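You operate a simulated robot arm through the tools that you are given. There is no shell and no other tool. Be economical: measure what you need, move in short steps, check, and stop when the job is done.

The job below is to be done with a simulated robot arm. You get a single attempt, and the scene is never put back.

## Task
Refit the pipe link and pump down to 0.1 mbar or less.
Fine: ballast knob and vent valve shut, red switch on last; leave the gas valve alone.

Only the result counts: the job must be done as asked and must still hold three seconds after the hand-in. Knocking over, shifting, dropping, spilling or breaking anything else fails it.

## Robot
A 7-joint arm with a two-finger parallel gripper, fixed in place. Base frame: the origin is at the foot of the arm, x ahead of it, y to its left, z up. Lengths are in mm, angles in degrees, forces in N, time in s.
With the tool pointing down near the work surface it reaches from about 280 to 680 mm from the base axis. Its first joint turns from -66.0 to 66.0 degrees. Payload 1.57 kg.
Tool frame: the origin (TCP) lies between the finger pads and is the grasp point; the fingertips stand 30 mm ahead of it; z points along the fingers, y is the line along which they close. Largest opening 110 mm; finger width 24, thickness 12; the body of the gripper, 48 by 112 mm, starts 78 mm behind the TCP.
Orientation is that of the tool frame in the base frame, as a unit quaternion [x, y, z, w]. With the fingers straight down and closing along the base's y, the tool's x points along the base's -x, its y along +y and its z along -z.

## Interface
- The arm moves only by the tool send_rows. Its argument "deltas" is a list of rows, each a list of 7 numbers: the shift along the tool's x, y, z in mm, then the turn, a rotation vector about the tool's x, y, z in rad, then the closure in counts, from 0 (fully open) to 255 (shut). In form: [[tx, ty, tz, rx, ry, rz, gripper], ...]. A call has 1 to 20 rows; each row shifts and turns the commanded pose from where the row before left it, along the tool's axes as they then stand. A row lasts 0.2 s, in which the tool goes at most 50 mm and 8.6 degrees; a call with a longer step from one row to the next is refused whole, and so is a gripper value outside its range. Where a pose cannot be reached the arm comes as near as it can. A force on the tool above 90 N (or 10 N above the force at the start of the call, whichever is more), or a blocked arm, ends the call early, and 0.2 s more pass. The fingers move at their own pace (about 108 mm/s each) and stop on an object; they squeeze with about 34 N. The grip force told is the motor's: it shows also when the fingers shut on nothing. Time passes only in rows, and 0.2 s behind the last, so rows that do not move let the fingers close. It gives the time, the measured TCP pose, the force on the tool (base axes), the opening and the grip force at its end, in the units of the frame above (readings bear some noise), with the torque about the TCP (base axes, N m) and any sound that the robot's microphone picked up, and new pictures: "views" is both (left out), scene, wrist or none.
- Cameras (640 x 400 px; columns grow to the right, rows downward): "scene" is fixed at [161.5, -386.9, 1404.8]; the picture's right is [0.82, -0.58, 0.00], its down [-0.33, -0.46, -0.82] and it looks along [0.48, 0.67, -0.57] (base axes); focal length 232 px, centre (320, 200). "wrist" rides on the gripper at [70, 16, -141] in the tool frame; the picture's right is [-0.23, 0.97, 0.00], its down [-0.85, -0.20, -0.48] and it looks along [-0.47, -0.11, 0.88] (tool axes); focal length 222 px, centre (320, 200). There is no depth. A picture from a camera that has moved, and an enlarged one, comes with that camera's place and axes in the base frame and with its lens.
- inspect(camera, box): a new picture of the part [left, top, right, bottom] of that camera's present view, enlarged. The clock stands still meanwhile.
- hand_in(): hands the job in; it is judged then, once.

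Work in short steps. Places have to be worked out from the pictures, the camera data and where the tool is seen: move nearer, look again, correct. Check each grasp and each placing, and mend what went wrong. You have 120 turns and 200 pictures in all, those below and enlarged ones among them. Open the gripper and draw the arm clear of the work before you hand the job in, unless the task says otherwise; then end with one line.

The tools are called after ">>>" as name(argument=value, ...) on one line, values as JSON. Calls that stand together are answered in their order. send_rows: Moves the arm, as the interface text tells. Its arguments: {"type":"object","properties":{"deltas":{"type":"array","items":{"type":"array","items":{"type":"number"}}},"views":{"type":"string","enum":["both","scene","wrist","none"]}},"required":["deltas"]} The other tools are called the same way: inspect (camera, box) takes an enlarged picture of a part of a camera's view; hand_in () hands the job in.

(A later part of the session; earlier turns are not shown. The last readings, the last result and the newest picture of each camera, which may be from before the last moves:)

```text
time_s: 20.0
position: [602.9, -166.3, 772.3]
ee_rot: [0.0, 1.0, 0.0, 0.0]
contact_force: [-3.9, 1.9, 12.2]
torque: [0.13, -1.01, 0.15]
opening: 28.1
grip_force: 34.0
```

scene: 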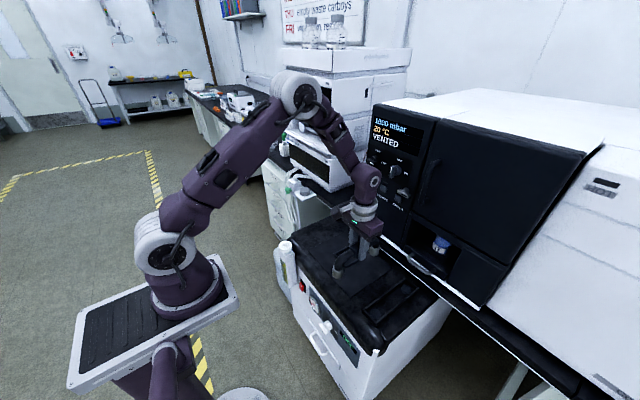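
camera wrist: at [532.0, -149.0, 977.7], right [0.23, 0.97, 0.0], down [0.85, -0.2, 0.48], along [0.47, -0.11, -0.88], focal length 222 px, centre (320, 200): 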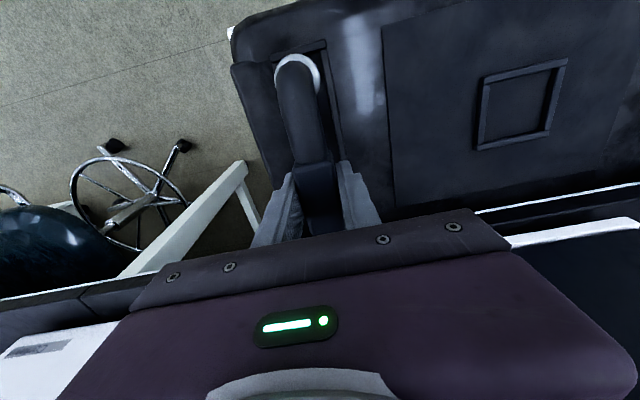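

The torque shows only the far end bearing (~80 mm ahead), perhaps catching the end rail. I look.

>>> inspect(camera="scene", box=[370, 265, 420, 325])

>>> inspect(camera="wrist", box=[250, 20, 370, 240])

```text
6.67 times, centred on (395, 295) of scene
camera zoom: at [161.1, -386.8, 1404.8], right [0.82, -0.58, 0.0], down [-0.33, -0.46, -0.82], along [0.48, 0.67, -0.57], focal length 1545 px, centre (-180, -433)
```

zoom: 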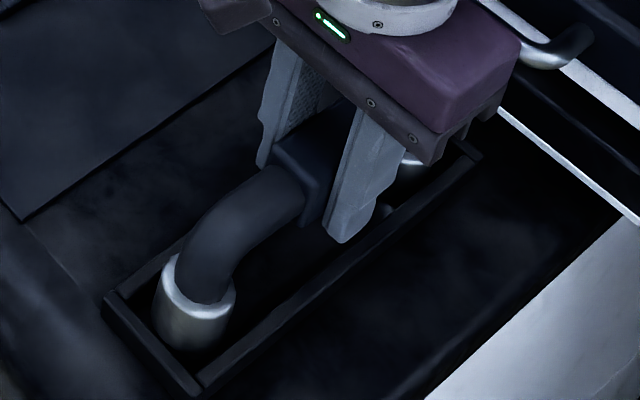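

```text
1.82 times, centred on (310, 130) of wrist
camera zoom: at [531.7, -150.6, 914.5], right [0.23, 0.97, 0.0], down [0.85, -0.2, 0.48], along [0.47, -0.11, -0.88], focal length 404 px, centre (338, 327)
```

zoom: 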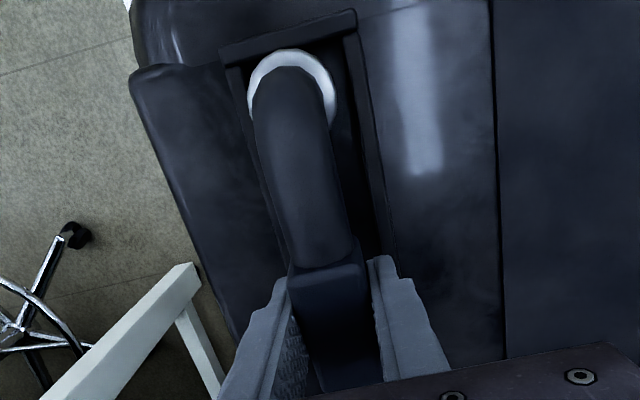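

>>> inspect(camera="scene", box=[396, 280, 420, 304])

```text
16.00 times, centred on (408, 292) of scene
camera zoom: at [161.1, -386.8, 1404.8], right [0.82, -0.58, 0.0], down [-0.33, -0.46, -0.82], along [0.48, 0.67, -0.57], focal length 3709 px, centre (-1088, -1272)
```

zoom: 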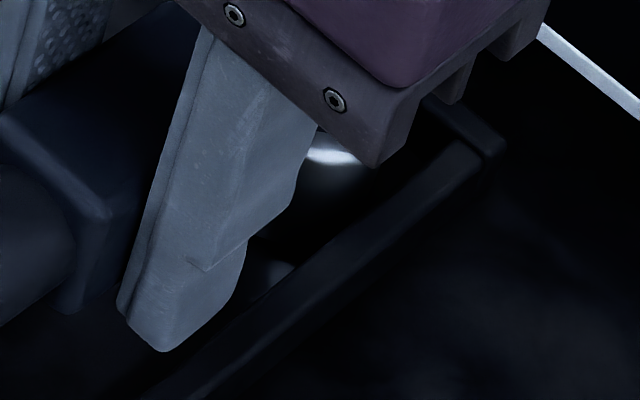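

To rule out a displaced disc I lift 30 mm and look at the tray again.

>>> send_rows(deltas=[[0, 0, -10, 0, 0, 0, 255], [0, 0, -30, 0, 0, 0, 255], [0, 30, -40, 0, 0, 0, 255], [0, 40, 0, 0, 0, 0, 255], [0, 20, 0, 0, 0, 0, 255], [0, 0, 0, 0, 0, 0, 255]], views="none")

>>> inspect(camera="scene", box=[360, 265, 430, 325])

>>> inspect(camera="wrist", box=[180, 40, 330, 240])

>>> inspect(camera="scene", box=[340, 220, 430, 300])

```text
time_s: 21.4
position: [600.6, -74.2, 852.8]
ee_rot: [0.001, 1.0, 0.0, 0.001]
contact_force: [0.6, -0.5, -2.3]
torque: [0.01, -0.01, 0.01]
opening: 27.6
grip_force: 33.5
```

```text
6.67 times, centred on (395, 295) of scene
camera zoom: at [161.5, -386.9, 1404.8], right [0.82, -0.58, 0.0], down [-0.33, -0.46, -0.82], along [0.48, 0.67, -0.57], focal length 1545 px, centre (-180, -433)
```

zoom: 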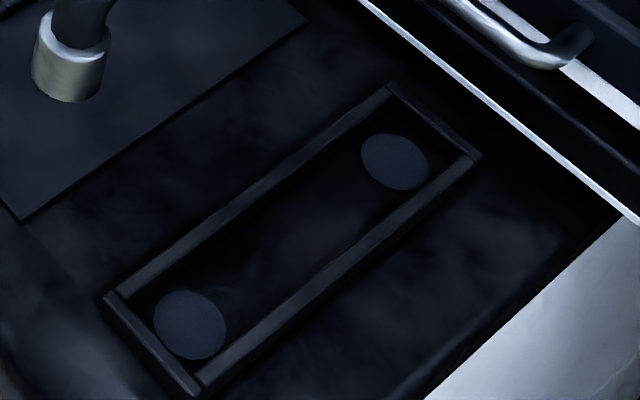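

```text
2.00 times, centred on (255, 140) of wrist
camera zoom: at [532.1, -58.7, 994.2], right [0.23, 0.97, 0.0], down [0.85, -0.2, 0.48], along [0.47, -0.11, -0.88], focal length 444 px, centre (450, 320)
```

zoom: 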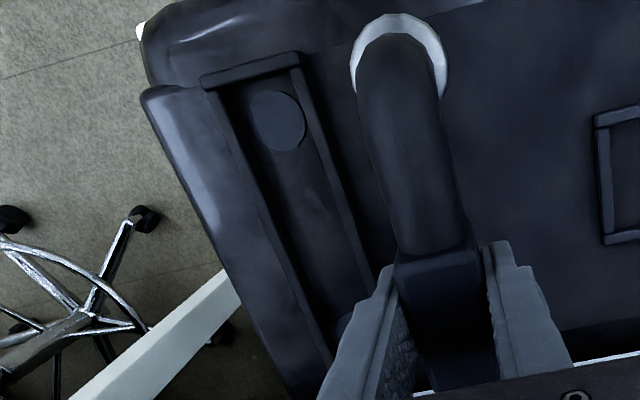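

```text
5.00 times, centred on (385, 260) of scene
camera zoom: at [161.5, -386.9, 1404.8], right [0.82, -0.58, 0.0], down [-0.33, -0.46, -0.82], along [0.48, 0.67, -0.57], focal length 1159 px, centre (-5, -100)
```

zoom: 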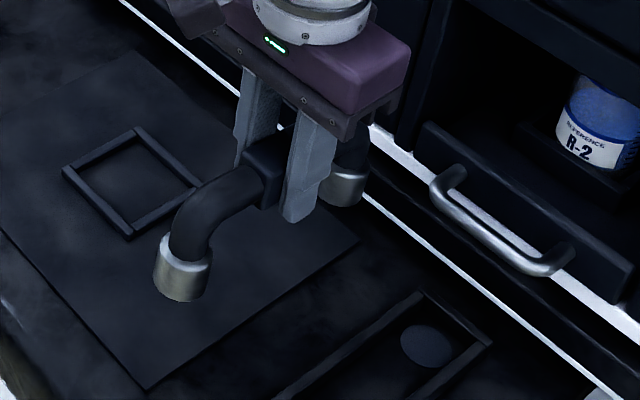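

The discs are untouched. Matching collar outline to disc outline, x≈601 was right; the uneven load was likely just a slight tilt. I return there and set it down firmly.

>>> send_rows(deltas=[[0, -30, 0, 0, 0, 0, 255], [0, -30, 0, 0, 0, 0, 255], [0, -32, 0, 0, 0, 0, 255], [0, 0, 35, 0, 0, 0, 255], [0, 0, 25, 0, 0, 0, 255], [0, 0, 15, 0, 0, 0, 255], [0, 0, 5, 0, 0, 0, 255], [0, 0, 3, 0, 0, 0, 255], [0, 0, 0, 0, 0, 0, 255]], views="none")

>>> inspect(camera="scene", box=[360, 265, 430, 325])

```text
time_s: 23.4
position: [600.2, -169.3, 770.2]
ee_rot: [0.0, 1.0, 0.0, 0.002]
contact_force: [0.6, 1.2, 29.5]
torque: [0.12, 0.02, 0.05]
opening: 27.9
grip_force: 33.7
```

```text
6.67 times, centred on (395, 295) of scene
camera zoom: at [160.9, -386.7, 1404.9], right [0.82, -0.58, 0.0], down [-0.33, -0.46, -0.82], along [0.48, 0.67, -0.57], focal length 1545 px, centre (-180, -433)
```

zoom: 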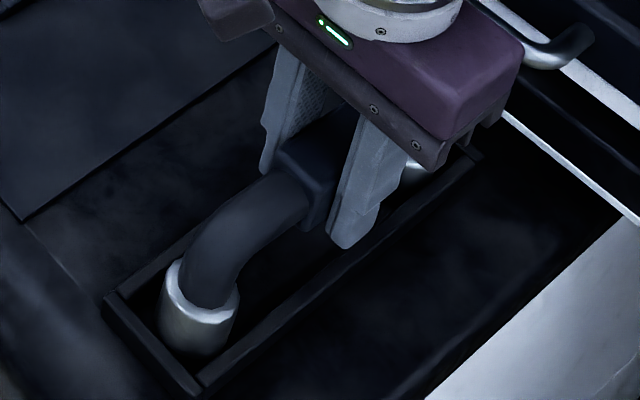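

Even load now and outlines match within ~3 mm. I release and back off upward to view the seat.

>>> send_rows(deltas=[[0, 0, -4, 0, 0, 0, 255], [0, 0, 0, 0, 0, 0, 120], [0, 0, 0, 0, 0, 0, 0], [0, 0, 0, 0, 0, 0, 0], [0, 0, -40, 0, 0, 0, 0], [0, 0, -40, 0, 0, 0, 0], [40, 40, -20, 0, 0, 0, 0], [40, 40, 0, 0, 0, 0, 0], [0, 0, 0, 0, 0, 0, 0]], views="wrist")

>>> inspect(camera="scene", box=[360, 265, 430, 325])

>>> inspect(camera="wrist", box=[150, 60, 310, 240])

```text
refused: row 7 steps farther than a row can; nothing moved
```

```text
6.67 times, centred on (395, 295) of scene
camera zoom: at [160.9, -386.7, 1404.9], right [0.82, -0.58, 0.0], down [-0.33, -0.46, -0.82], along [0.48, 0.67, -0.57], focal length 1545 px, centre (-180, -433)
```

zoom: 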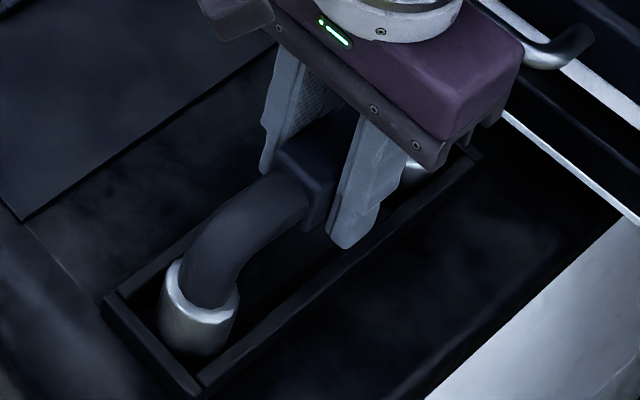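

```text
2.22 times, centred on (230, 150) of wrist
camera zoom: at [531.2, -152.6, 912.6], right [0.23, 0.97, 0.0], down [0.85, -0.2, 0.48], along [0.47, -0.11, -0.88], focal length 494 px, centre (520, 311)
```

zoom: 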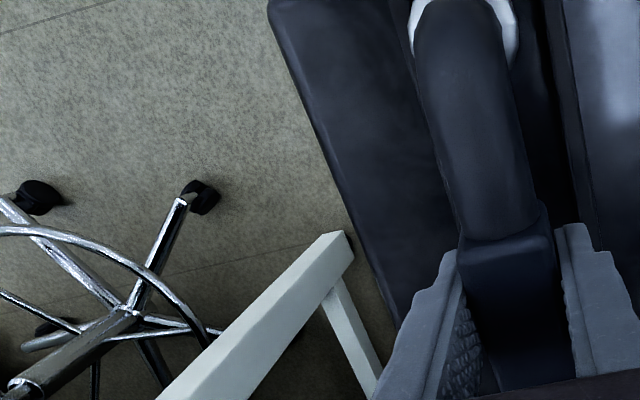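

The last row was too long; I resend with shorter steps. Fingers' open tips must not hit the lid (tips at ~742, lid ~703: fine).

>>> send_rows(deltas=[[0, 0, -4, 0, 0, 0, 255], [0, 0, 0, 0, 0, 0, 120], [0, 0, 0, 0, 0, 0, 0], [0, 0, 0, 0, 0, 0, 0], [0, 0, -40, 0, 0, 0, 0], [0, 0, -40, 0, 0, 0, 0], [25, 30, -20, 0, 0, 0, 0], [25, 30, 0, 0, 0, 0, 0], [25, 30, 0, 0, 0, 0, 0], [0, 0, 0, 0, 0, 0, 0]], views="wrist")

>>> inspect(camera="scene", box=[360, 265, 430, 325])

>>> inspect(camera="wrist", box=[150, 60, 310, 240])

```text
time_s: 25.6
position: [522.4, -77.7, 873.3]
ee_rot: [0.001, 1.0, 0.0, 0.0]
contact_force: [0.2, 0.5, 0.0]
torque: [0.0, 0.01, -0.02]
opening: 109.7
grip_force: 0.0
camera wrist: at [453.2, -61.4, 1015.9], right [0.23, 0.97, 0.0], down [0.85, -0.2, 0.48], along [0.47, -0.11, -0.88], focal length 222 px, centre (320, 200)
```

wrist: 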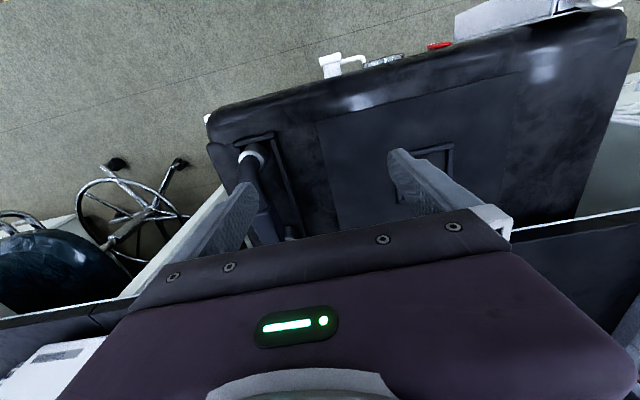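

```text
6.67 times, centred on (395, 295) of scene
camera zoom: at [161.5, -386.9, 1404.8], right [0.82, -0.58, 0.0], down [-0.33, -0.46, -0.82], along [0.48, 0.67, -0.57], focal length 1545 px, centre (-180, -433)
```

zoom: 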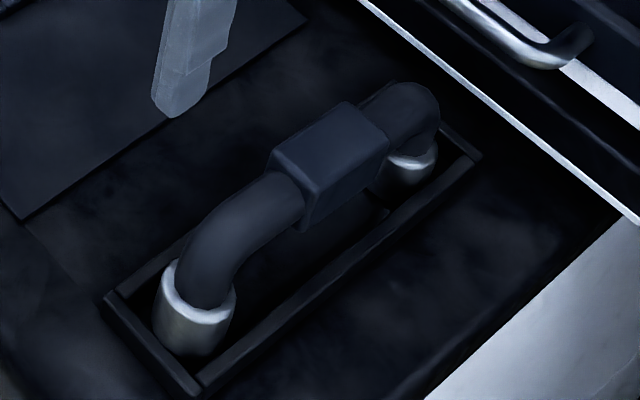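

```text
2.22 times, centred on (230, 150) of wrist
camera zoom: at [453.2, -61.4, 1015.9], right [0.23, 0.97, 0.0], down [0.85, -0.2, 0.48], along [0.47, -0.11, -0.88], focal length 494 px, centre (520, 311)
```

zoom: 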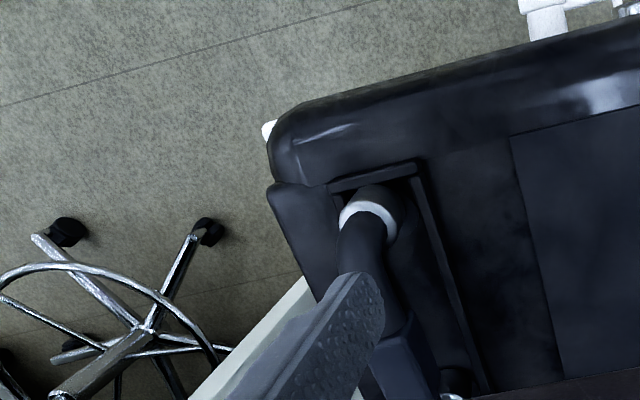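

Near collar sits on its disc. I check the far collar closely.

>>> inspect(camera="scene", box=[394, 278, 424, 304])

>>> inspect(camera="scene", box=[360, 300, 390, 326])

```text
15.38 times, centred on (409, 291) of scene
camera zoom: at [161.5, -386.9, 1404.8], right [0.82, -0.58, 0.0], down [-0.33, -0.46, -0.82], along [0.48, 0.67, -0.57], focal length 3566 px, centre (-1049, -1200)
```

zoom: 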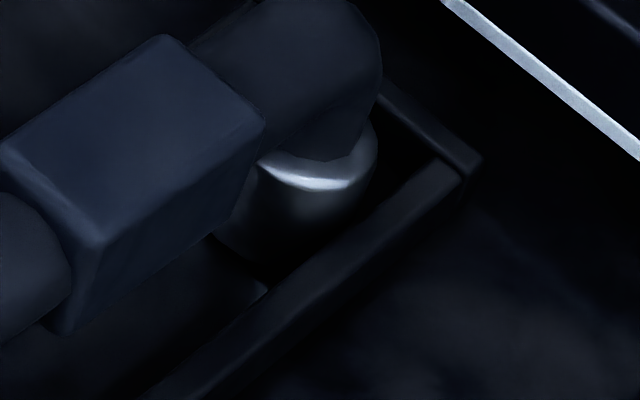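

```text
15.38 times, centred on (375, 313) of scene
camera zoom: at [161.5, -386.9, 1404.8], right [0.82, -0.58, 0.0], down [-0.33, -0.46, -0.82], along [0.48, 0.67, -0.57], focal length 3566 px, centre (-526, -1538)
```

zoom: 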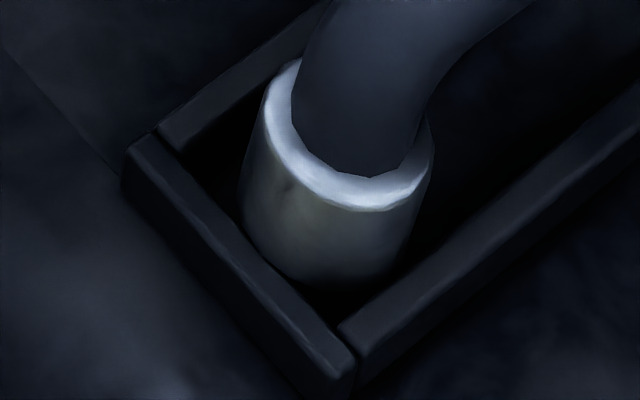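

The far collar might sit several mm off its disc in y (slight yaw). I look from another side with the wrist camera.

>>> send_rows(deltas=[[-20, 35, 0, 0, 0, 0, 0], [-20, 35, 0, 0, 0, 0, 0], [-20, 20, 0, 0, 0, 0, 0], [0, 0, 0, 0, 0, 0, 0]], views="none")

>>> inspect(camera="wrist", box=[80, 60, 260, 260])

```text
time_s: 26.6
position: [584.3, 10.2, 872.7]
ee_rot: [0.001, 1.0, 0.0, 0.0]
contact_force: [-1.2, 0.0, 0.1]
torque: [-0.02, -0.02, -0.02]
opening: 109.9
grip_force: 0.1
```

```text
2.00 times, centred on (170, 160) of wrist
camera zoom: at [515.7, 27.8, 1014.7], right [0.23, 0.97, 0.0], down [0.85, -0.2, 0.48], along [0.47, -0.11, -0.88], focal length 444 px, centre (620, 280)
```

zoom: 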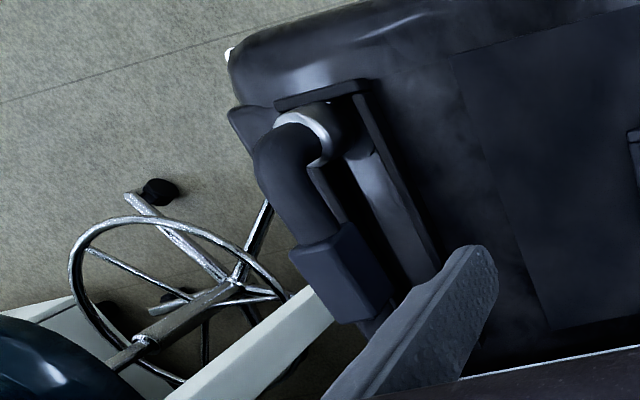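

>>> inspect(camera="wrist", box=[140, 90, 230, 240])

```text
2.67 times, centred on (185, 165) of wrist
camera zoom: at [515.7, 27.8, 1014.7], right [0.23, 0.97, 0.0], down [0.85, -0.2, 0.48], along [0.47, -0.11, -0.88], focal length 592 px, centre (680, 293)
```

zoom: 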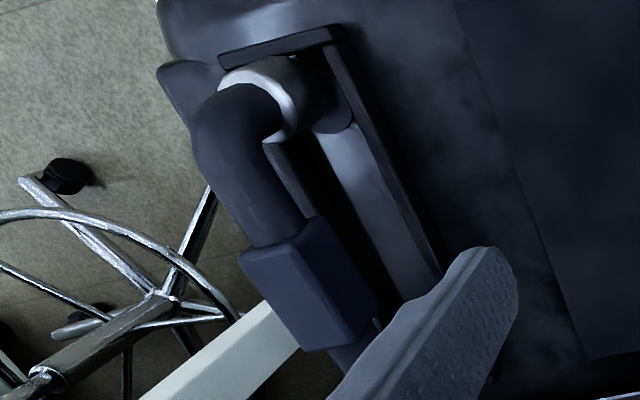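

Ambiguous from here. I close the fingers to uncover the view and move so the far collar appears just left of them.

>>> send_rows(deltas=[[-20, -20, 0, 0, 0, 0, 150], [-20, -20, 0, 0, 0, 0, 255], [-10, -20, 0, 0, 0, 0, 255], [0, 0, 0, 0, 0, 0, 255]], views="wrist")

>>> inspect(camera="wrist", box=[180, 80, 320, 230])

```text
time_s: 27.6
position: [634.1, -50.5, 872.7]
ee_rot: [0.001, 1.0, 0.0, 0.0]
contact_force: [0.4, -0.1, 0.3]
torque: [-0.01, -0.02, 0.01]
opening: 0.0
grip_force: 21.9
camera wrist: at [565.9, -34.2, 1014.8], right [0.23, 0.97, 0.0], down [0.85, -0.2, 0.48], along [0.47, -0.11, -0.88], focal length 222 px, centre (320, 200)
```

wrist: 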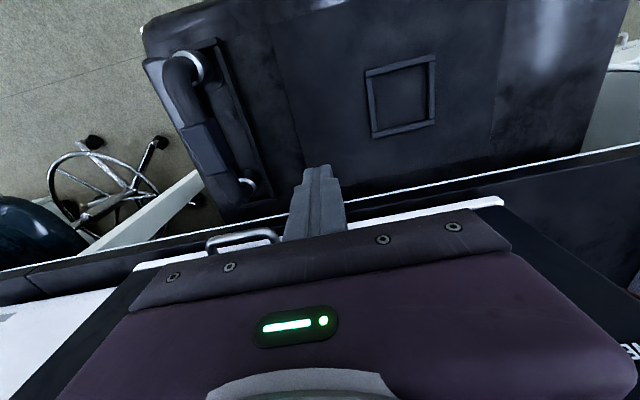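

```text
2.67 times, centred on (250, 155) of wrist
camera zoom: at [565.9, -34.2, 1014.8], right [0.23, 0.97, 0.0], down [0.85, -0.2, 0.48], along [0.47, -0.11, -0.88], focal length 592 px, centre (507, 320)
```

zoom: 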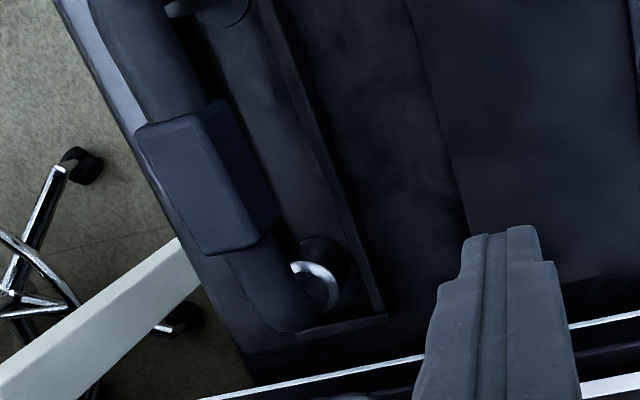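

Good view of both ends; I zoom in on each.

>>> inspect(camera="wrist", box=[225, 155, 285, 205])

>>> inspect(camera="wrist", box=[165, 35, 225, 95])

```text
8.00 times, centred on (255, 180) of wrist
camera zoom: at [565.9, -34.2, 1014.8], right [0.23, 0.97, 0.0], down [0.85, -0.2, 0.48], along [0.47, -0.11, -0.88], focal length 1777 px, centre (840, 360)
```

zoom: 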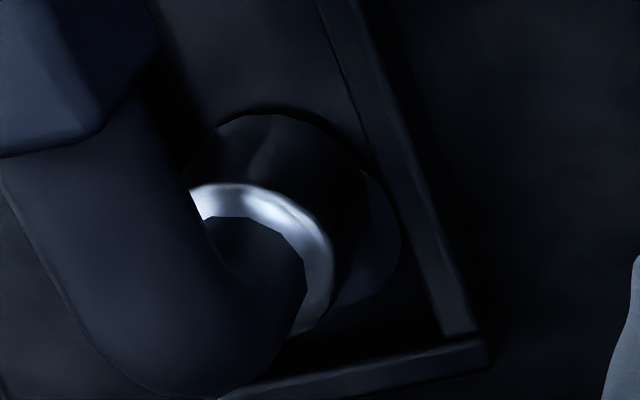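

```text
6.67 times, centred on (195, 65) of wrist
camera zoom: at [565.9, -34.2, 1014.8], right [0.23, 0.97, 0.0], down [0.85, -0.2, 0.48], along [0.47, -0.11, -0.88], focal length 1481 px, centre (1153, 1100)
```

zoom: 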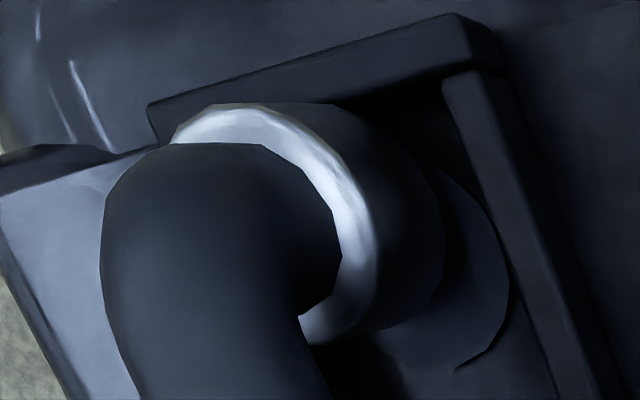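

Triangulating the bright rim from both views puts the link's centre at about (600.5,-167); the discs' centre is (609,-166.5). So the link must go ~8 mm forward. I regrip it.

>>> send_rows(deltas=[[11, -39, 0, 0, 0, 0, 100], [11, -39, 0, 0, 0, 0, 0], [11, -38, 0, 0, 0, 0, 0], [0, 0, 40, 0, 0, 0, 0], [0, 0, 40, 0, 0, 0, 0], [0, 0, 22, 0, 0, 0, 0], [0, 0, 0, 0, 0, 0, 130], [0, 0, 0, 0, 0, 0, 255], [0, 0, 0, 0, 0, 0, 255], [0, 0, 0, 0, 0, 0, 255]], views="none")

```text
time_s: 29.8
position: [602.0, -165.1, 773.3]
ee_rot: [0.0, 1.0, -0.001, 0.0]
contact_force: [0.3, -0.9, -0.7]
torque: [-0.06, -0.16, 0.0]
opening: 27.7
grip_force: 34.0
```

Gripped again. I lift 6 mm, go 8 mm forward, and set down to contact.

>>> send_rows(deltas=[[0, 0, -6, 0, 0, 0, 255], [-8, -1, 0, 0, 0, 0, 255], [0, 0, 3, 0, 0, 0, 255], [0, 0, 3, 0, 0, 0, 255], [0, 0, 2, 0, 0, 0, 255], [0, 0, 0, 0, 0, 0, 255]], views="none")

>>> inspect(camera="scene", box=[360, 265, 430, 325])

```text
time_s: 31.2
position: [610.1, -166.0, 770.5]
ee_rot: [0.0, 1.0, 0.0, 0.001]
contact_force: [-2.7, 1.3, 11.0]
torque: [0.09, -1.04, 0.08]
opening: 27.7
grip_force: 33.3
```

```text
6.67 times, centred on (395, 295) of scene
camera zoom: at [161.2, -386.8, 1404.8], right [0.82, -0.58, 0.0], down [-0.33, -0.46, -0.82], along [0.48, 0.67, -0.57], focal length 1545 px, centre (-180, -433)
```

zoom: 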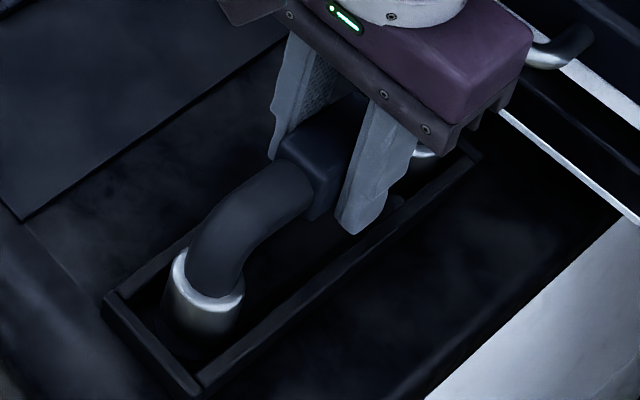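

The same slight tilt signature, now clearly not a rail. I release, raise and view from the same vantage as before.

>>> send_rows(deltas=[[0, 0, -1, 0, 0, 0, 255], [0, 0, 0, 0, 0, 0, 120], [0, 0, 0, 0, 0, 0, 0], [0, 0, 0, 0, 0, 0, 0], [0, 0, -40, 0, 0, 0, 0], [0, 0, -40, 0, 0, 0, 0], [0, 0, -22, 0, 0, 0, 0], [-8, 39, 0, 0, 0, 0, 100], [-8, 39, 0, 0, 0, 0, 255], [-8, 38, 0, 0, 0, 0, 255], [0, 0, 0, 0, 0, 0, 255]], views="none")

>>> inspect(camera="wrist", box=[225, 155, 285, 205])

>>> inspect(camera="wrist", box=[165, 35, 225, 95])

```text
time_s: 33.6
position: [633.5, -50.2, 872.7]
ee_rot: [0.001, 1.0, 0.0, 0.001]
contact_force: [-0.1, 0.6, 0.5]
torque: [-0.02, -0.01, 0.01]
opening: 0.0
grip_force: 21.2
```

```text
8.00 times, centred on (255, 180) of wrist
camera zoom: at [566.0, -33.3, 1014.5], right [0.23, 0.97, 0.0], down [0.85, -0.2, 0.48], along [0.47, -0.11, -0.88], focal length 1777 px, centre (840, 360)
```

zoom: 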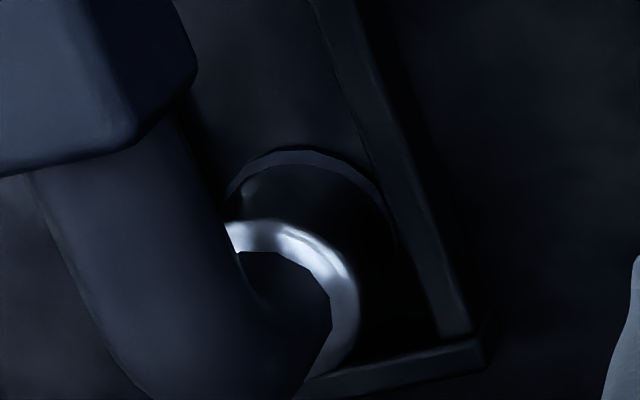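

```text
6.67 times, centred on (195, 65) of wrist
camera zoom: at [566.0, -33.3, 1014.5], right [0.23, 0.97, 0.0], down [0.85, -0.2, 0.48], along [0.47, -0.11, -0.88], focal length 1481 px, centre (1153, 1100)
```

zoom: 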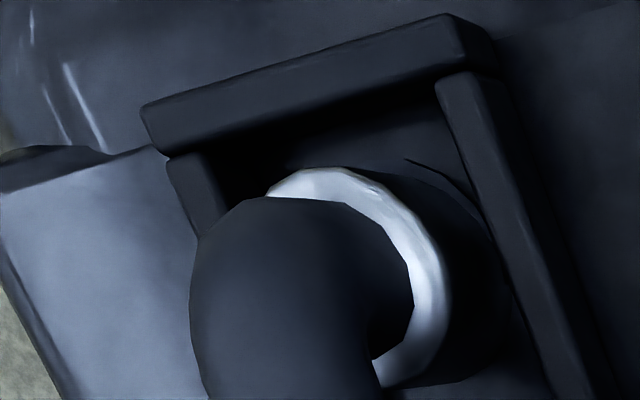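

Now the far disc shows a thin crescent on the near side, so it is ~2.5 mm too far forward. I regrip and correct by 2.5 mm back.

>>> send_rows(deltas=[[8, -39, 0, 0, 0, 0, 100], [8, -39, 0, 0, 0, 0, 0], [8, -38, 0, 0, 0, 0, 0], [0, 0, 40, 0, 0, 0, 0], [0, 0, 40, 0, 0, 0, 0], [0, 0, 22, 0, 0, 0, 0], [0, 0, 0, 0, 0, 0, 130], [0, 0, 0, 0, 0, 0, 255], [0, 0, 0, 0, 0, 0, 255], [0, 0, 0, 0, 0, 0, 255], [0, 0, -5, 0, 0, 0, 255], [2.5, 0, 0, 0, 0, 0, 255], [0, 0, 3, 0, 0, 0, 255], [0, 0, 3, 0, 0, 0, 255], [0, 0, 0, 0, 0, 0, 255]], views="none")

>>> send_rows(deltas=[[0, 0, -1, 0, 0, 0, 255], [0, 0, 0, 0, 0, 0, 120], [0, 0, 0, 0, 0, 0, 0], [0, 0, 0, 0, 0, 0, 0], [0, 0, -40, 0, 0, 0, 0], [0, 0, -40, 0, 0, 0, 0], [0, 0, -22, 0, 0, 0, 0], [-8, 39, 0, 0, 0, 0, 100], [-8, 39, 0, 0, 0, 0, 255], [-8, 38, 0, 0, 0, 0, 255], [0, 0, 0, 0, 0, 0, 255]], views="none")

>>> inspect(camera="wrist", box=[225, 155, 285, 205])

>>> inspect(camera="wrist", box=[165, 35, 225, 95])

```text
time_s: 36.8
position: [607.4, -166.2, 769.1]
ee_rot: [0.0, 1.0, 0.0, -0.001]
contact_force: [-3.1, 3.1, 11.3]
torque: [-0.06, 0.96, -0.09]
opening: 28.0
grip_force: 34.1
```

```text
time_s: 39.2
position: [634.7, -50.5, 873.3]
ee_rot: [0.001, 1.0, 0.0, -0.001]
contact_force: [0.4, 0.1, 0.1]
torque: [0.04, 0.03, -0.02]
opening: 0.2
grip_force: 21.6
```

```text
8.00 times, centred on (255, 180) of wrist
camera zoom: at [565.2, -32.7, 1014.7], right [0.23, 0.97, 0.0], down [0.85, -0.2, 0.48], along [0.47, -0.11, -0.88], focal length 1777 px, centre (840, 360)
```

zoom: 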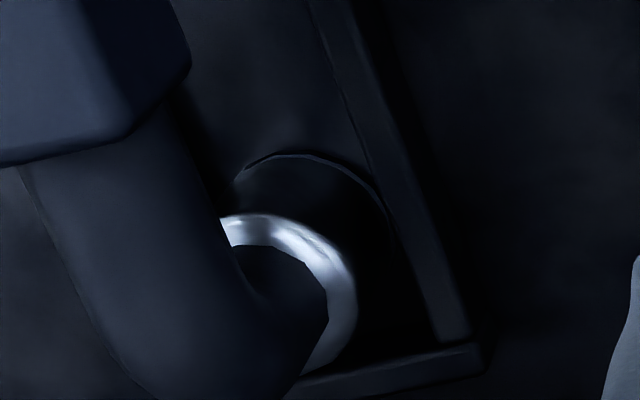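

```text
6.67 times, centred on (195, 65) of wrist
camera zoom: at [565.2, -32.7, 1014.7], right [0.23, 0.97, 0.0], down [0.85, -0.2, 0.48], along [0.47, -0.11, -0.88], focal length 1481 px, centre (1153, 1100)
```

zoom: 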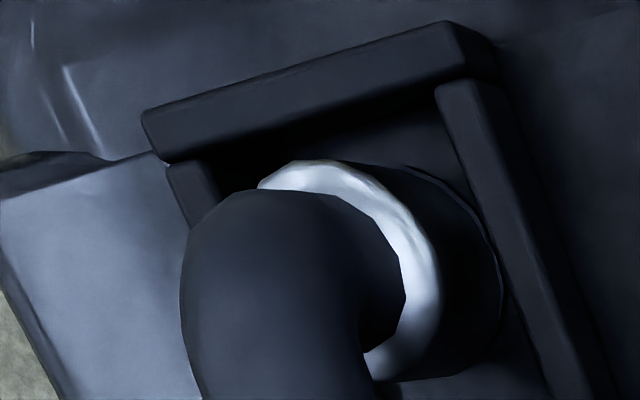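

The link now covers both discs to ~1 mm. Next is the vent valve on the oven panel: panel plane x≈712, vent knob about (695,66,1086), gas knob about (695,-21,1084). I back off up and turn the tool to face the panel.

>>> send_rows(deltas=[[0, 0, -45, 0, 0, 0, 255], [30, 0, -35, 0, 0, 0, 255], [35, 15, -30, 0, 0, 0, 255], [35, 20, -25, 0, 0, 0, 255], [35, 20, -25, 0, 0, 0, 255], [35, 20, -25, 0, 0, 0, 200], [0, 0, 0, 0, -0.15, 0, 100], [0, 0, 0, 0, -0.15, 0, 100], [0, 0, 0, 0, -0.15, 0, 100], [0, 0, 0, 0, -0.15, 0, 100], [0, 0, 0, 0, 0, 0, 100]], views="both")

```text
time_s: 41.6
position: [461.3, 25.6, 1056.9]
ee_rot: [0.002, 0.955, -0.001, 0.295]
contact_force: [0.8, -0.1, 0.1]
torque: [-0.02, 0.01, 0.0]
opening: 66.8
grip_force: 0.1
camera wrist: at [324.9, 41.8, 1135.1], right [0.19, 0.97, 0.13], down [0.43, -0.2, 0.88], along [0.88, -0.11, -0.46], focal length 222 px, centre (320, 200)
```

scene: 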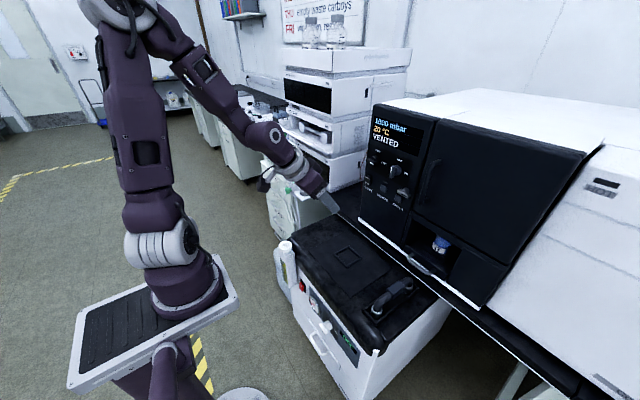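
wrist: 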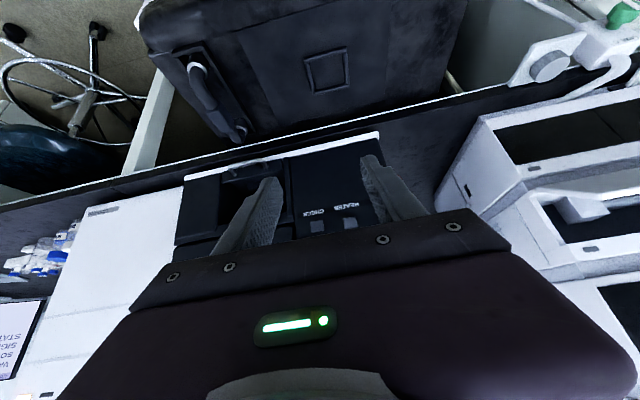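

Tilting works as expected. I finish the turn to fingers-forward.

>>> send_rows(deltas=[[0, 0, 0, 0, -0.15, 0, 100], [0, 0, 0, 0, -0.15, 0, 100], [0, 0, 0, 0, -0.15, 0, 100], [0, 0, 0, 0, -0.15, 0, 100], [0, 0, 0, 0, -0.15, 0, 100], [0, 0, 0, 0, -0.15, 0, 100], [0, 0, 0, 0, -0.07, 0, 100], [0, 0, 0, 0, 0, 0, 100]], views="both")

```text
time_s: 43.4
position: [463.1, 29.0, 1041.7]
ee_rot: [-0.012, 0.926, -0.002, 0.377]
contact_force: [0.2, -0.2, -0.4]
torque: [0.04, 0.0, -0.03]
opening: 66.9
grip_force: 0.1
out of reach, approached as far as the arm can: row 2, 3, 4, 5, 6, 7
camera wrist: at [314.6, 43.4, 1094.9], right [0.14, 0.98, 0.15], down [0.28, -0.18, 0.94], along [0.95, -0.09, -0.3], focal length 222 px, centre (320, 200)
```

scene: 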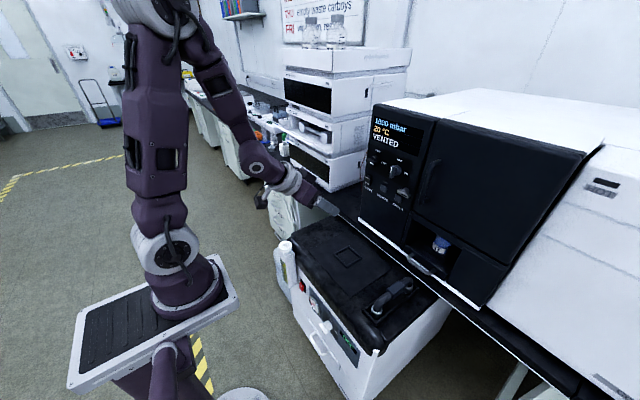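
wrist: 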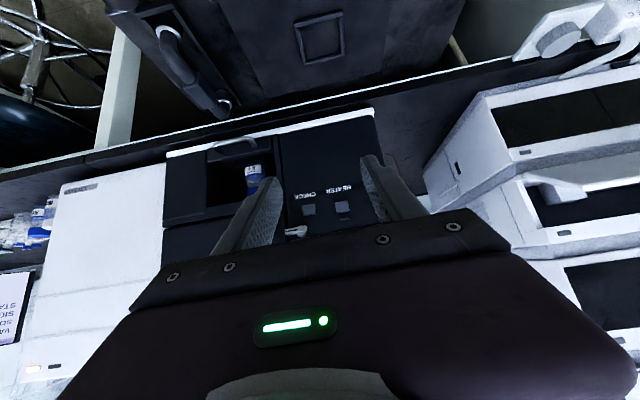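

The full tilt isn't reachable this close in; further out it should be. I move forward to x≈560, raising and aligning toward the vent knob.

>>> send_rows(deltas=[[-10, 10, 40, 0, 0, 0, 100], [-10, 10, 40, 0, 0, 0, 100], [-10, 10, 20, 0, 0, 0, 100], [0, 0, 0, 0, 0, 0, 100], [0, 0, 0, 0, 0, 0, 100]], views="both")

```text
time_s: 44.6
position: [554.7, 58.3, 1010.4]
ee_rot: [-0.002, 0.912, 0.005, 0.41]
contact_force: [-0.5, -0.2, 0.2]
torque: [-0.01, 0.0, 0.02]
opening: 66.7
grip_force: 0.1
camera wrist: at [404.5, 72.8, 1052.7], right [0.14, 0.97, 0.18], down [0.21, -0.2, 0.96], along [0.97, -0.1, -0.24], focal length 222 px, centre (320, 200)
```

scene: 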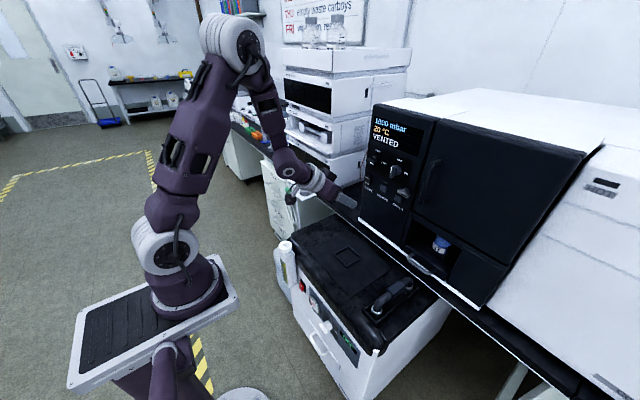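
wrist: 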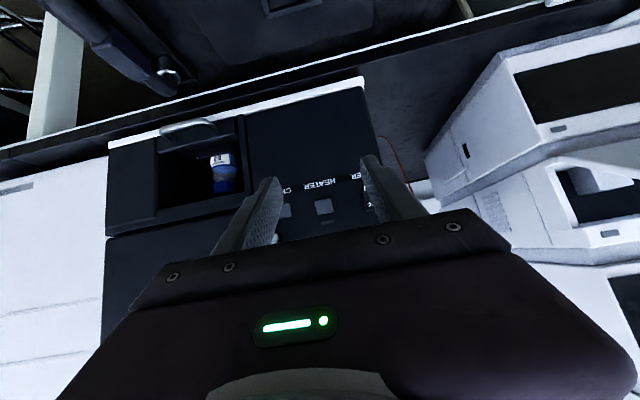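

The wrist limits tilt to ~45–48°. That is enough to push a bar knob with closed fingertips. I look closely at the knob first.

>>> inspect(camera="scene", box=[362, 142, 412, 182])

>>> inspect(camera="wrist", box=[240, 150, 400, 260])

```text
10.00 times, centred on (387, 162) of scene
camera zoom: at [161.5, -386.9, 1404.8], right [0.82, -0.58, 0.0], down [-0.33, -0.46, -0.82], along [0.48, 0.67, -0.57], focal length 2318 px, centre (-350, 580)
```

zoom: 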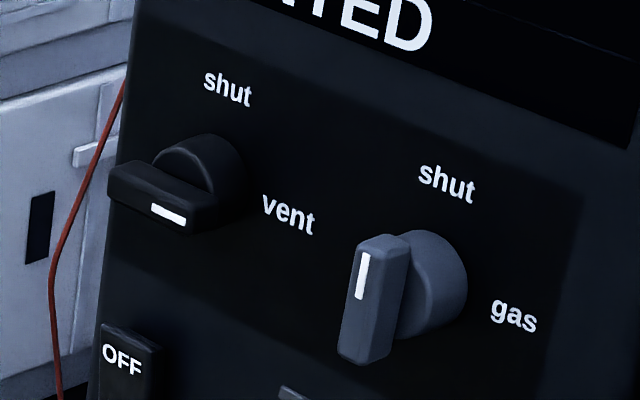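

```text
3.64 times, centred on (320, 205) of wrist
camera zoom: at [404.5, 72.8, 1052.7], right [0.14, 0.97, 0.18], down [0.21, -0.2, 0.96], along [0.97, -0.1, -0.24], focal length 808 px, centre (320, 182)
```

zoom: 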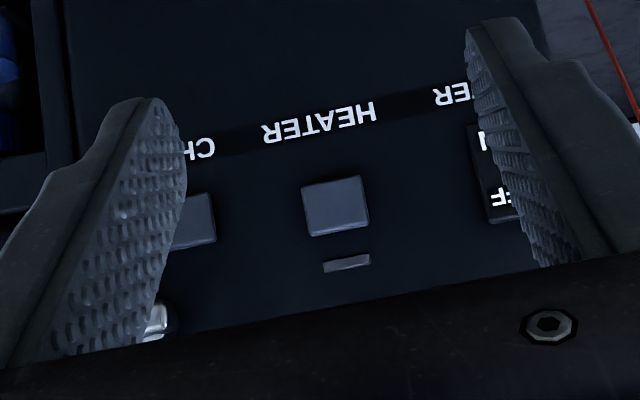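

The picture is clear: the vent knob's bar is horizontal with its tick toward "vent", and gas is at shut. The heater button triangulates to (743,43,980), so the panel is at x≈748. That puts the vent axis at y≈97, z≈1063, with bar ends at y≈73 and 120 and bar front at x≈720. I ease the commanded tilt back to ~41° and close the fingers.

>>> send_rows(deltas=[[0, 0, 0, 0, 0.15, 0, 200], [0, 0, 0, 0, 0.15, 0, 255], [0, 0, 0, 0, 0.15, 0, 255], [0, 0, 0, 0, 0.15, 0, 255], [0, 0, 0, 0, 0.15, 0, 255], [0, 0, 0, 0, 0.1, 0, 255], [0, 0, 0, 0, 0, 0, 255]], views="none")

```text
time_s: 46.2
position: [556.5, 59.1, 1009.0]
ee_rot: [-0.003, 1.0, 0.002, -0.004]
contact_force: [-0.7, -0.4, -0.4]
torque: [-0.04, 0.0, -0.03]
opening: 0.2
grip_force: 21.7
```

The command resets to the reached pose, so the tool is vertical again. I tilt 40°, rise to z≈1118, and go forward to x≈650 in line with the bar's left end (y≈114).

>>> send_rows(deltas=[[0, 0, -35, 0, -0.14, 0, 255], [0, 0, -35, 0, -0.14, 0, 255], [0, 0, -35, 0, -0.14, 0, 255], [0, 0, 0, 0, -0.14, 0, 255], [0, 0, 0, 0, -0.14, 0, 255], [-18, 18, 15, 0, 0, 0, 255], [-18, 18, 15, 0, 0, 0, 255], [-18, 18, 15, 0, 0, 0, 255], [0, 0, 0, 0, 0, 0, 255]], views="both")

```text
time_s: 48.2
position: [612.6, 113.5, 1112.3]
ee_rot: [-0.001, 0.94, 0.003, 0.341]
contact_force: [-0.2, -0.2, -0.4]
torque: [-0.01, 0.01, 0.0]
opening: 0.0
grip_force: 21.2
camera wrist: at [468.8, 128.0, 1176.7], right [0.17, 0.97, 0.15], down [0.35, -0.2, 0.91], along [0.92, -0.1, -0.38], focal length 222 px, centre (320, 200)
```

scene: 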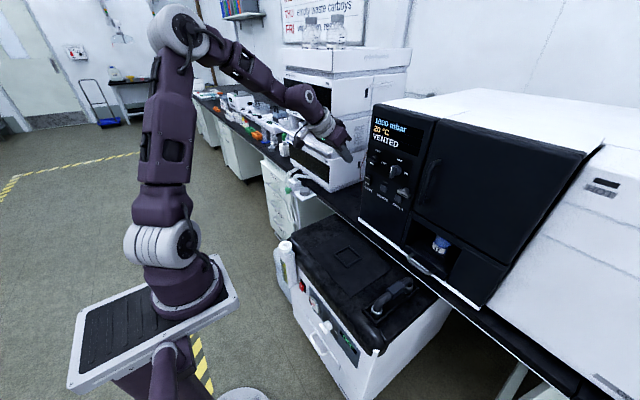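
wrist: 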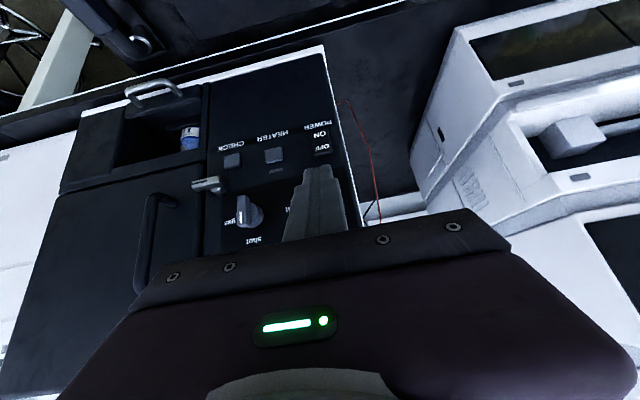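

The tip is at about (632,113,1089). I go forward 84 mm so that the tip stands above the bar's left end, then check.

>>> send_rows(deltas=[[-21, 1, 18, 0, 0, 0, 255], [-21, 1, 18, 0, 0, 0, 255], [-22, 1, 18, 0, 0, 0, 255], [0, 0, 0, 0, 0, 0, 255]], views="wrist")

>>> inspect(camera="scene", box=[352, 137, 412, 182])

```text
time_s: 49.2
position: [696.5, 114.2, 1111.1]
ee_rot: [-0.002, 0.941, 0.004, 0.34]
contact_force: [-0.3, 0.0, 0.5]
torque: [-0.01, -0.02, -0.01]
opening: 0.2
grip_force: 21.3
camera wrist: at [554.2, 129.2, 1175.5], right [0.17, 0.97, 0.15], down [0.35, -0.2, 0.91], along [0.92, -0.1, -0.38], focal length 222 px, centre (320, 200)
```

wrist: 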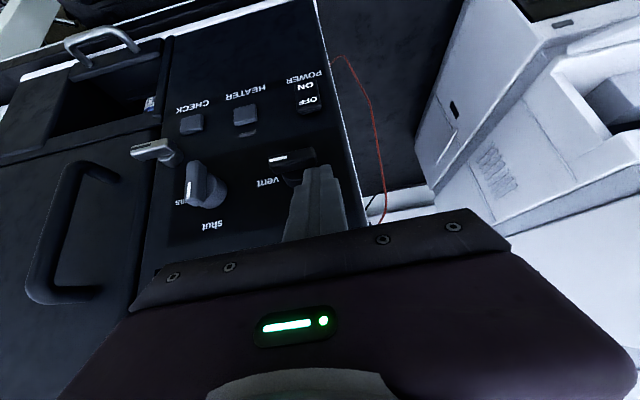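

```text
8.89 times, centred on (382, 160) of scene
camera zoom: at [161.5, -386.9, 1404.8], right [0.82, -0.58, 0.0], down [-0.33, -0.46, -0.82], along [0.48, 0.67, -0.57], focal length 2060 px, centre (-231, 560)
```

zoom: 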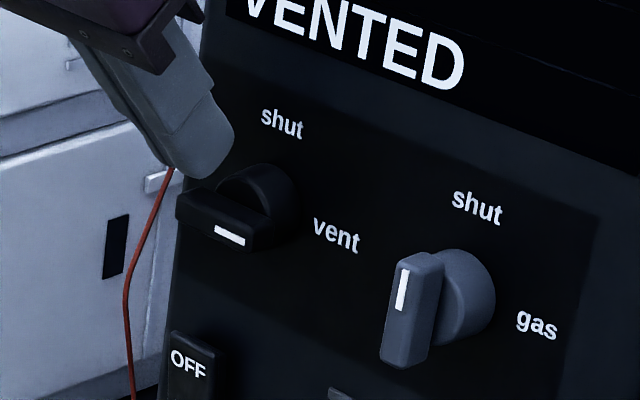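

The tip is right above the bar's left end. I push down in small steps.

>>> send_rows(deltas=[[3.9, 0, 4.6, 0, 0, 0, 255], [3.9, 0, 4.6, 0, 0, 0, 255], [3.9, 0, 4.6, 0, 0, 0, 255], [3.9, 0, 4.6, 0, 0, 0, 255], [3.9, 0, 4.6, 0, 0, 0, 255], [0, 0, 0, 0, 0, 0, 255]], views="wrist")

>>> inspect(camera="scene", box=[352, 137, 412, 182])

```text
time_s: 50.6
position: [697.4, 120.9, 1083.9]
ee_rot: [-0.005, 0.939, 0.008, 0.344]
contact_force: [-2.2, 35.6, 28.5]
torque: [0.23, -0.7, 0.85]
opening: 0.0
grip_force: 21.0
camera wrist: at [553.0, 134.1, 1147.2], right [0.16, 0.97, 0.16], down [0.34, -0.2, 0.92], along [0.92, -0.09, -0.37], focal length 222 px, centre (320, 200)
```

wrist: 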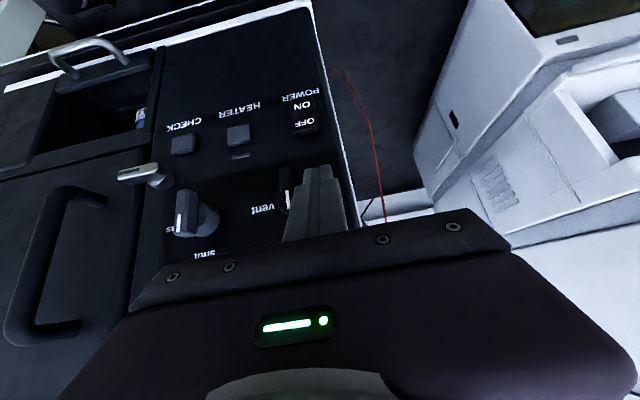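

```text
8.89 times, centred on (382, 160) of scene
camera zoom: at [160.7, -385.9, 1405.2], right [0.82, -0.58, 0.0], down [-0.33, -0.46, -0.82], along [0.48, 0.67, -0.57], focal length 2060 px, centre (-231, 560)
```

zoom: 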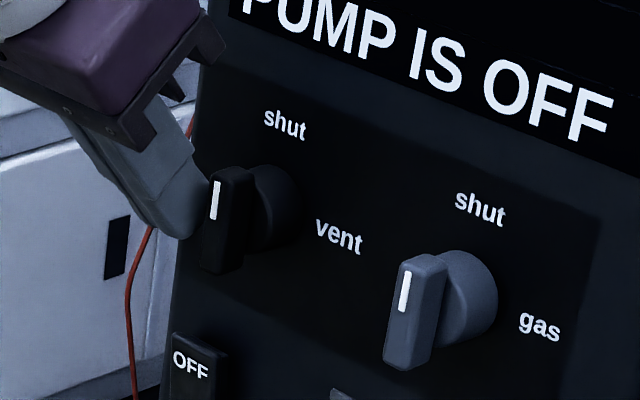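

The vent is at shut and the display says "PUMP IS OFF". I back off sideways, then rearward.

>>> send_rows(deltas=[[0, 8, 0, 0, 0, 0, 255], [0, 4, 0, 0, 0, 0, 255], [30, 0, -26, 0, 0, 0, 255], [30, 0, -26, 0, 0, 0, 255], [30, 0, -26, 0, 0, 0, 255], [0, 0, 0, 0, 0, 0, 255]], views="none")

>>> inspect(camera="scene", box=[352, 112, 432, 182])

>>> inspect(camera="scene", box=[300, 280, 360, 350])

```text
time_s: 52.0
position: [576.6, 126.3, 1084.6]
ee_rot: [-0.001, 0.94, 0.003, 0.34]
contact_force: [-0.4, 0.3, 0.5]
torque: [-0.02, 0.01, 0.02]
opening: 0.0
grip_force: 21.0
```

```text
5.71 times, centred on (392, 147) of scene
camera zoom: at [161.4, -386.9, 1404.8], right [0.82, -0.58, 0.0], down [-0.33, -0.46, -0.82], along [0.48, 0.67, -0.57], focal length 1324 px, centre (-91, 503)
```

zoom: 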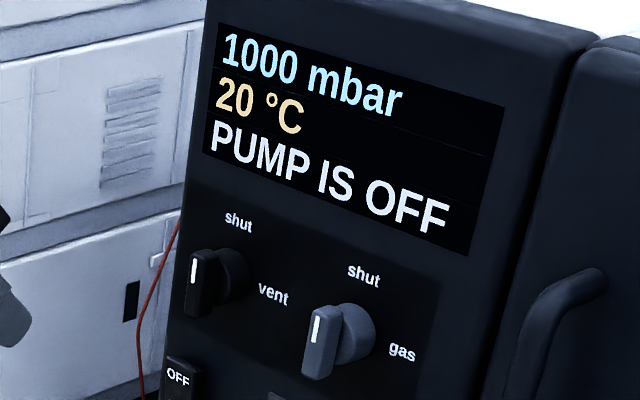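

```text
5.71 times, centred on (330, 315) of scene
camera zoom: at [161.4, -386.9, 1404.8], right [0.82, -0.58, 0.0], down [-0.33, -0.46, -0.82], along [0.48, 0.67, -0.57], focal length 1324 px, centre (263, -457)
```

zoom: 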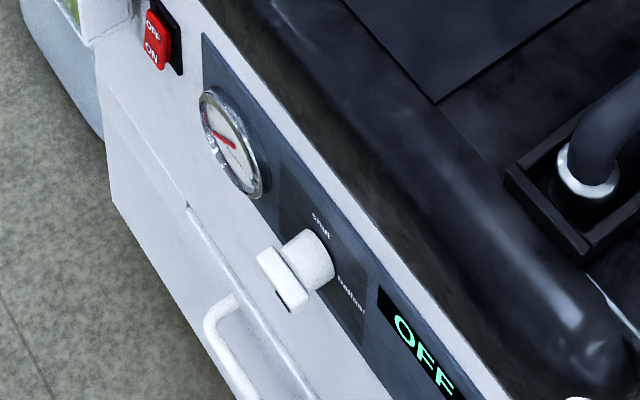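

Vent is shut. The ballast bar is horizontal ("ballast"), centre at about (429,-35,511), and needs the same counter-clockwise push: down on its left (+y) end. I move in front of the pump with a 20° tilt to keep the gripper body clear of the lid edge.

>>> send_rows(deltas=[[0, 0, 0, 0, 0.12, 0, 255], [0, 0, 0, 0, 0.12, 0, 255], [0, 0, 0, 0, 0.11, 0, 255], [31, -20, 16.5, 0, 0, 0, 255], [31, -20, 16.5, 0, 0, 0, 255], [31, -20, 16.5, 0, 0, 0, 255], [31, -20, 16.5, 0, 0, 0, 255], [31, -20, 16.5, 0, 0, 0, 255], [31, -20, 16.5, 0, 0, 0, 255], [31, -20, 16.5, 0, 0, 0, 255], [0, 0, 0, 0, 0, 0, 255]], views="wrist")

>>> inspect(camera="wrist", box=[200, 50, 440, 240])

```text
time_s: 54.4
position: [410.0, -11.7, 897.9]
ee_rot: [-0.003, 0.985, 0.004, 0.171]
contact_force: [-0.1, -0.2, -0.6]
torque: [0.01, 0.02, 0.0]
opening: 0.0
grip_force: 21.6
camera wrist: at [297.2, 3.0, 1008.7], right [0.21, 0.97, 0.08], down [0.65, -0.2, 0.74], along [0.74, -0.1, -0.67], focal length 222 px, centre (320, 200)
```

wrist: 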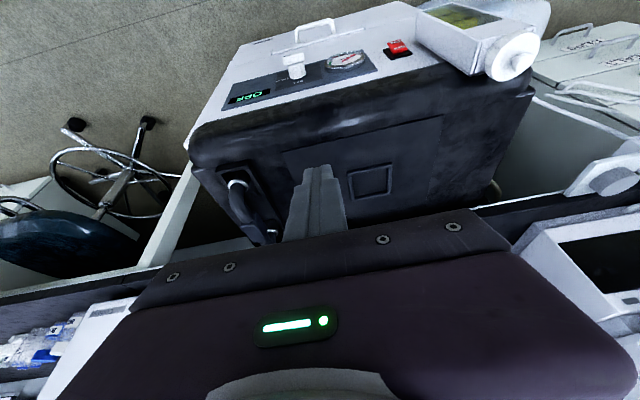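

```text
2.11 times, centred on (320, 145) of wrist
camera zoom: at [297.2, 3.0, 1008.7], right [0.21, 0.97, 0.08], down [0.65, -0.2, 0.74], along [0.74, -0.1, -0.67], focal length 468 px, centre (320, 316)
```

zoom: 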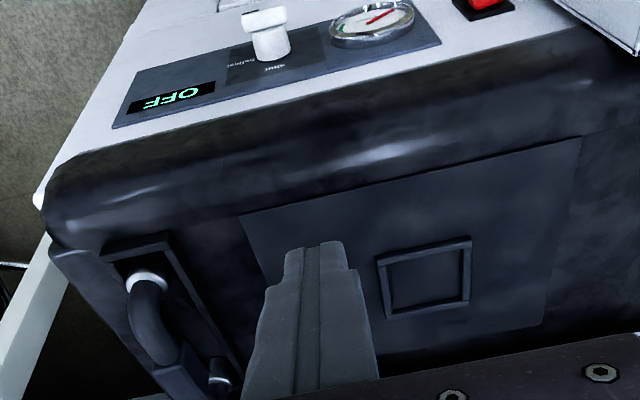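

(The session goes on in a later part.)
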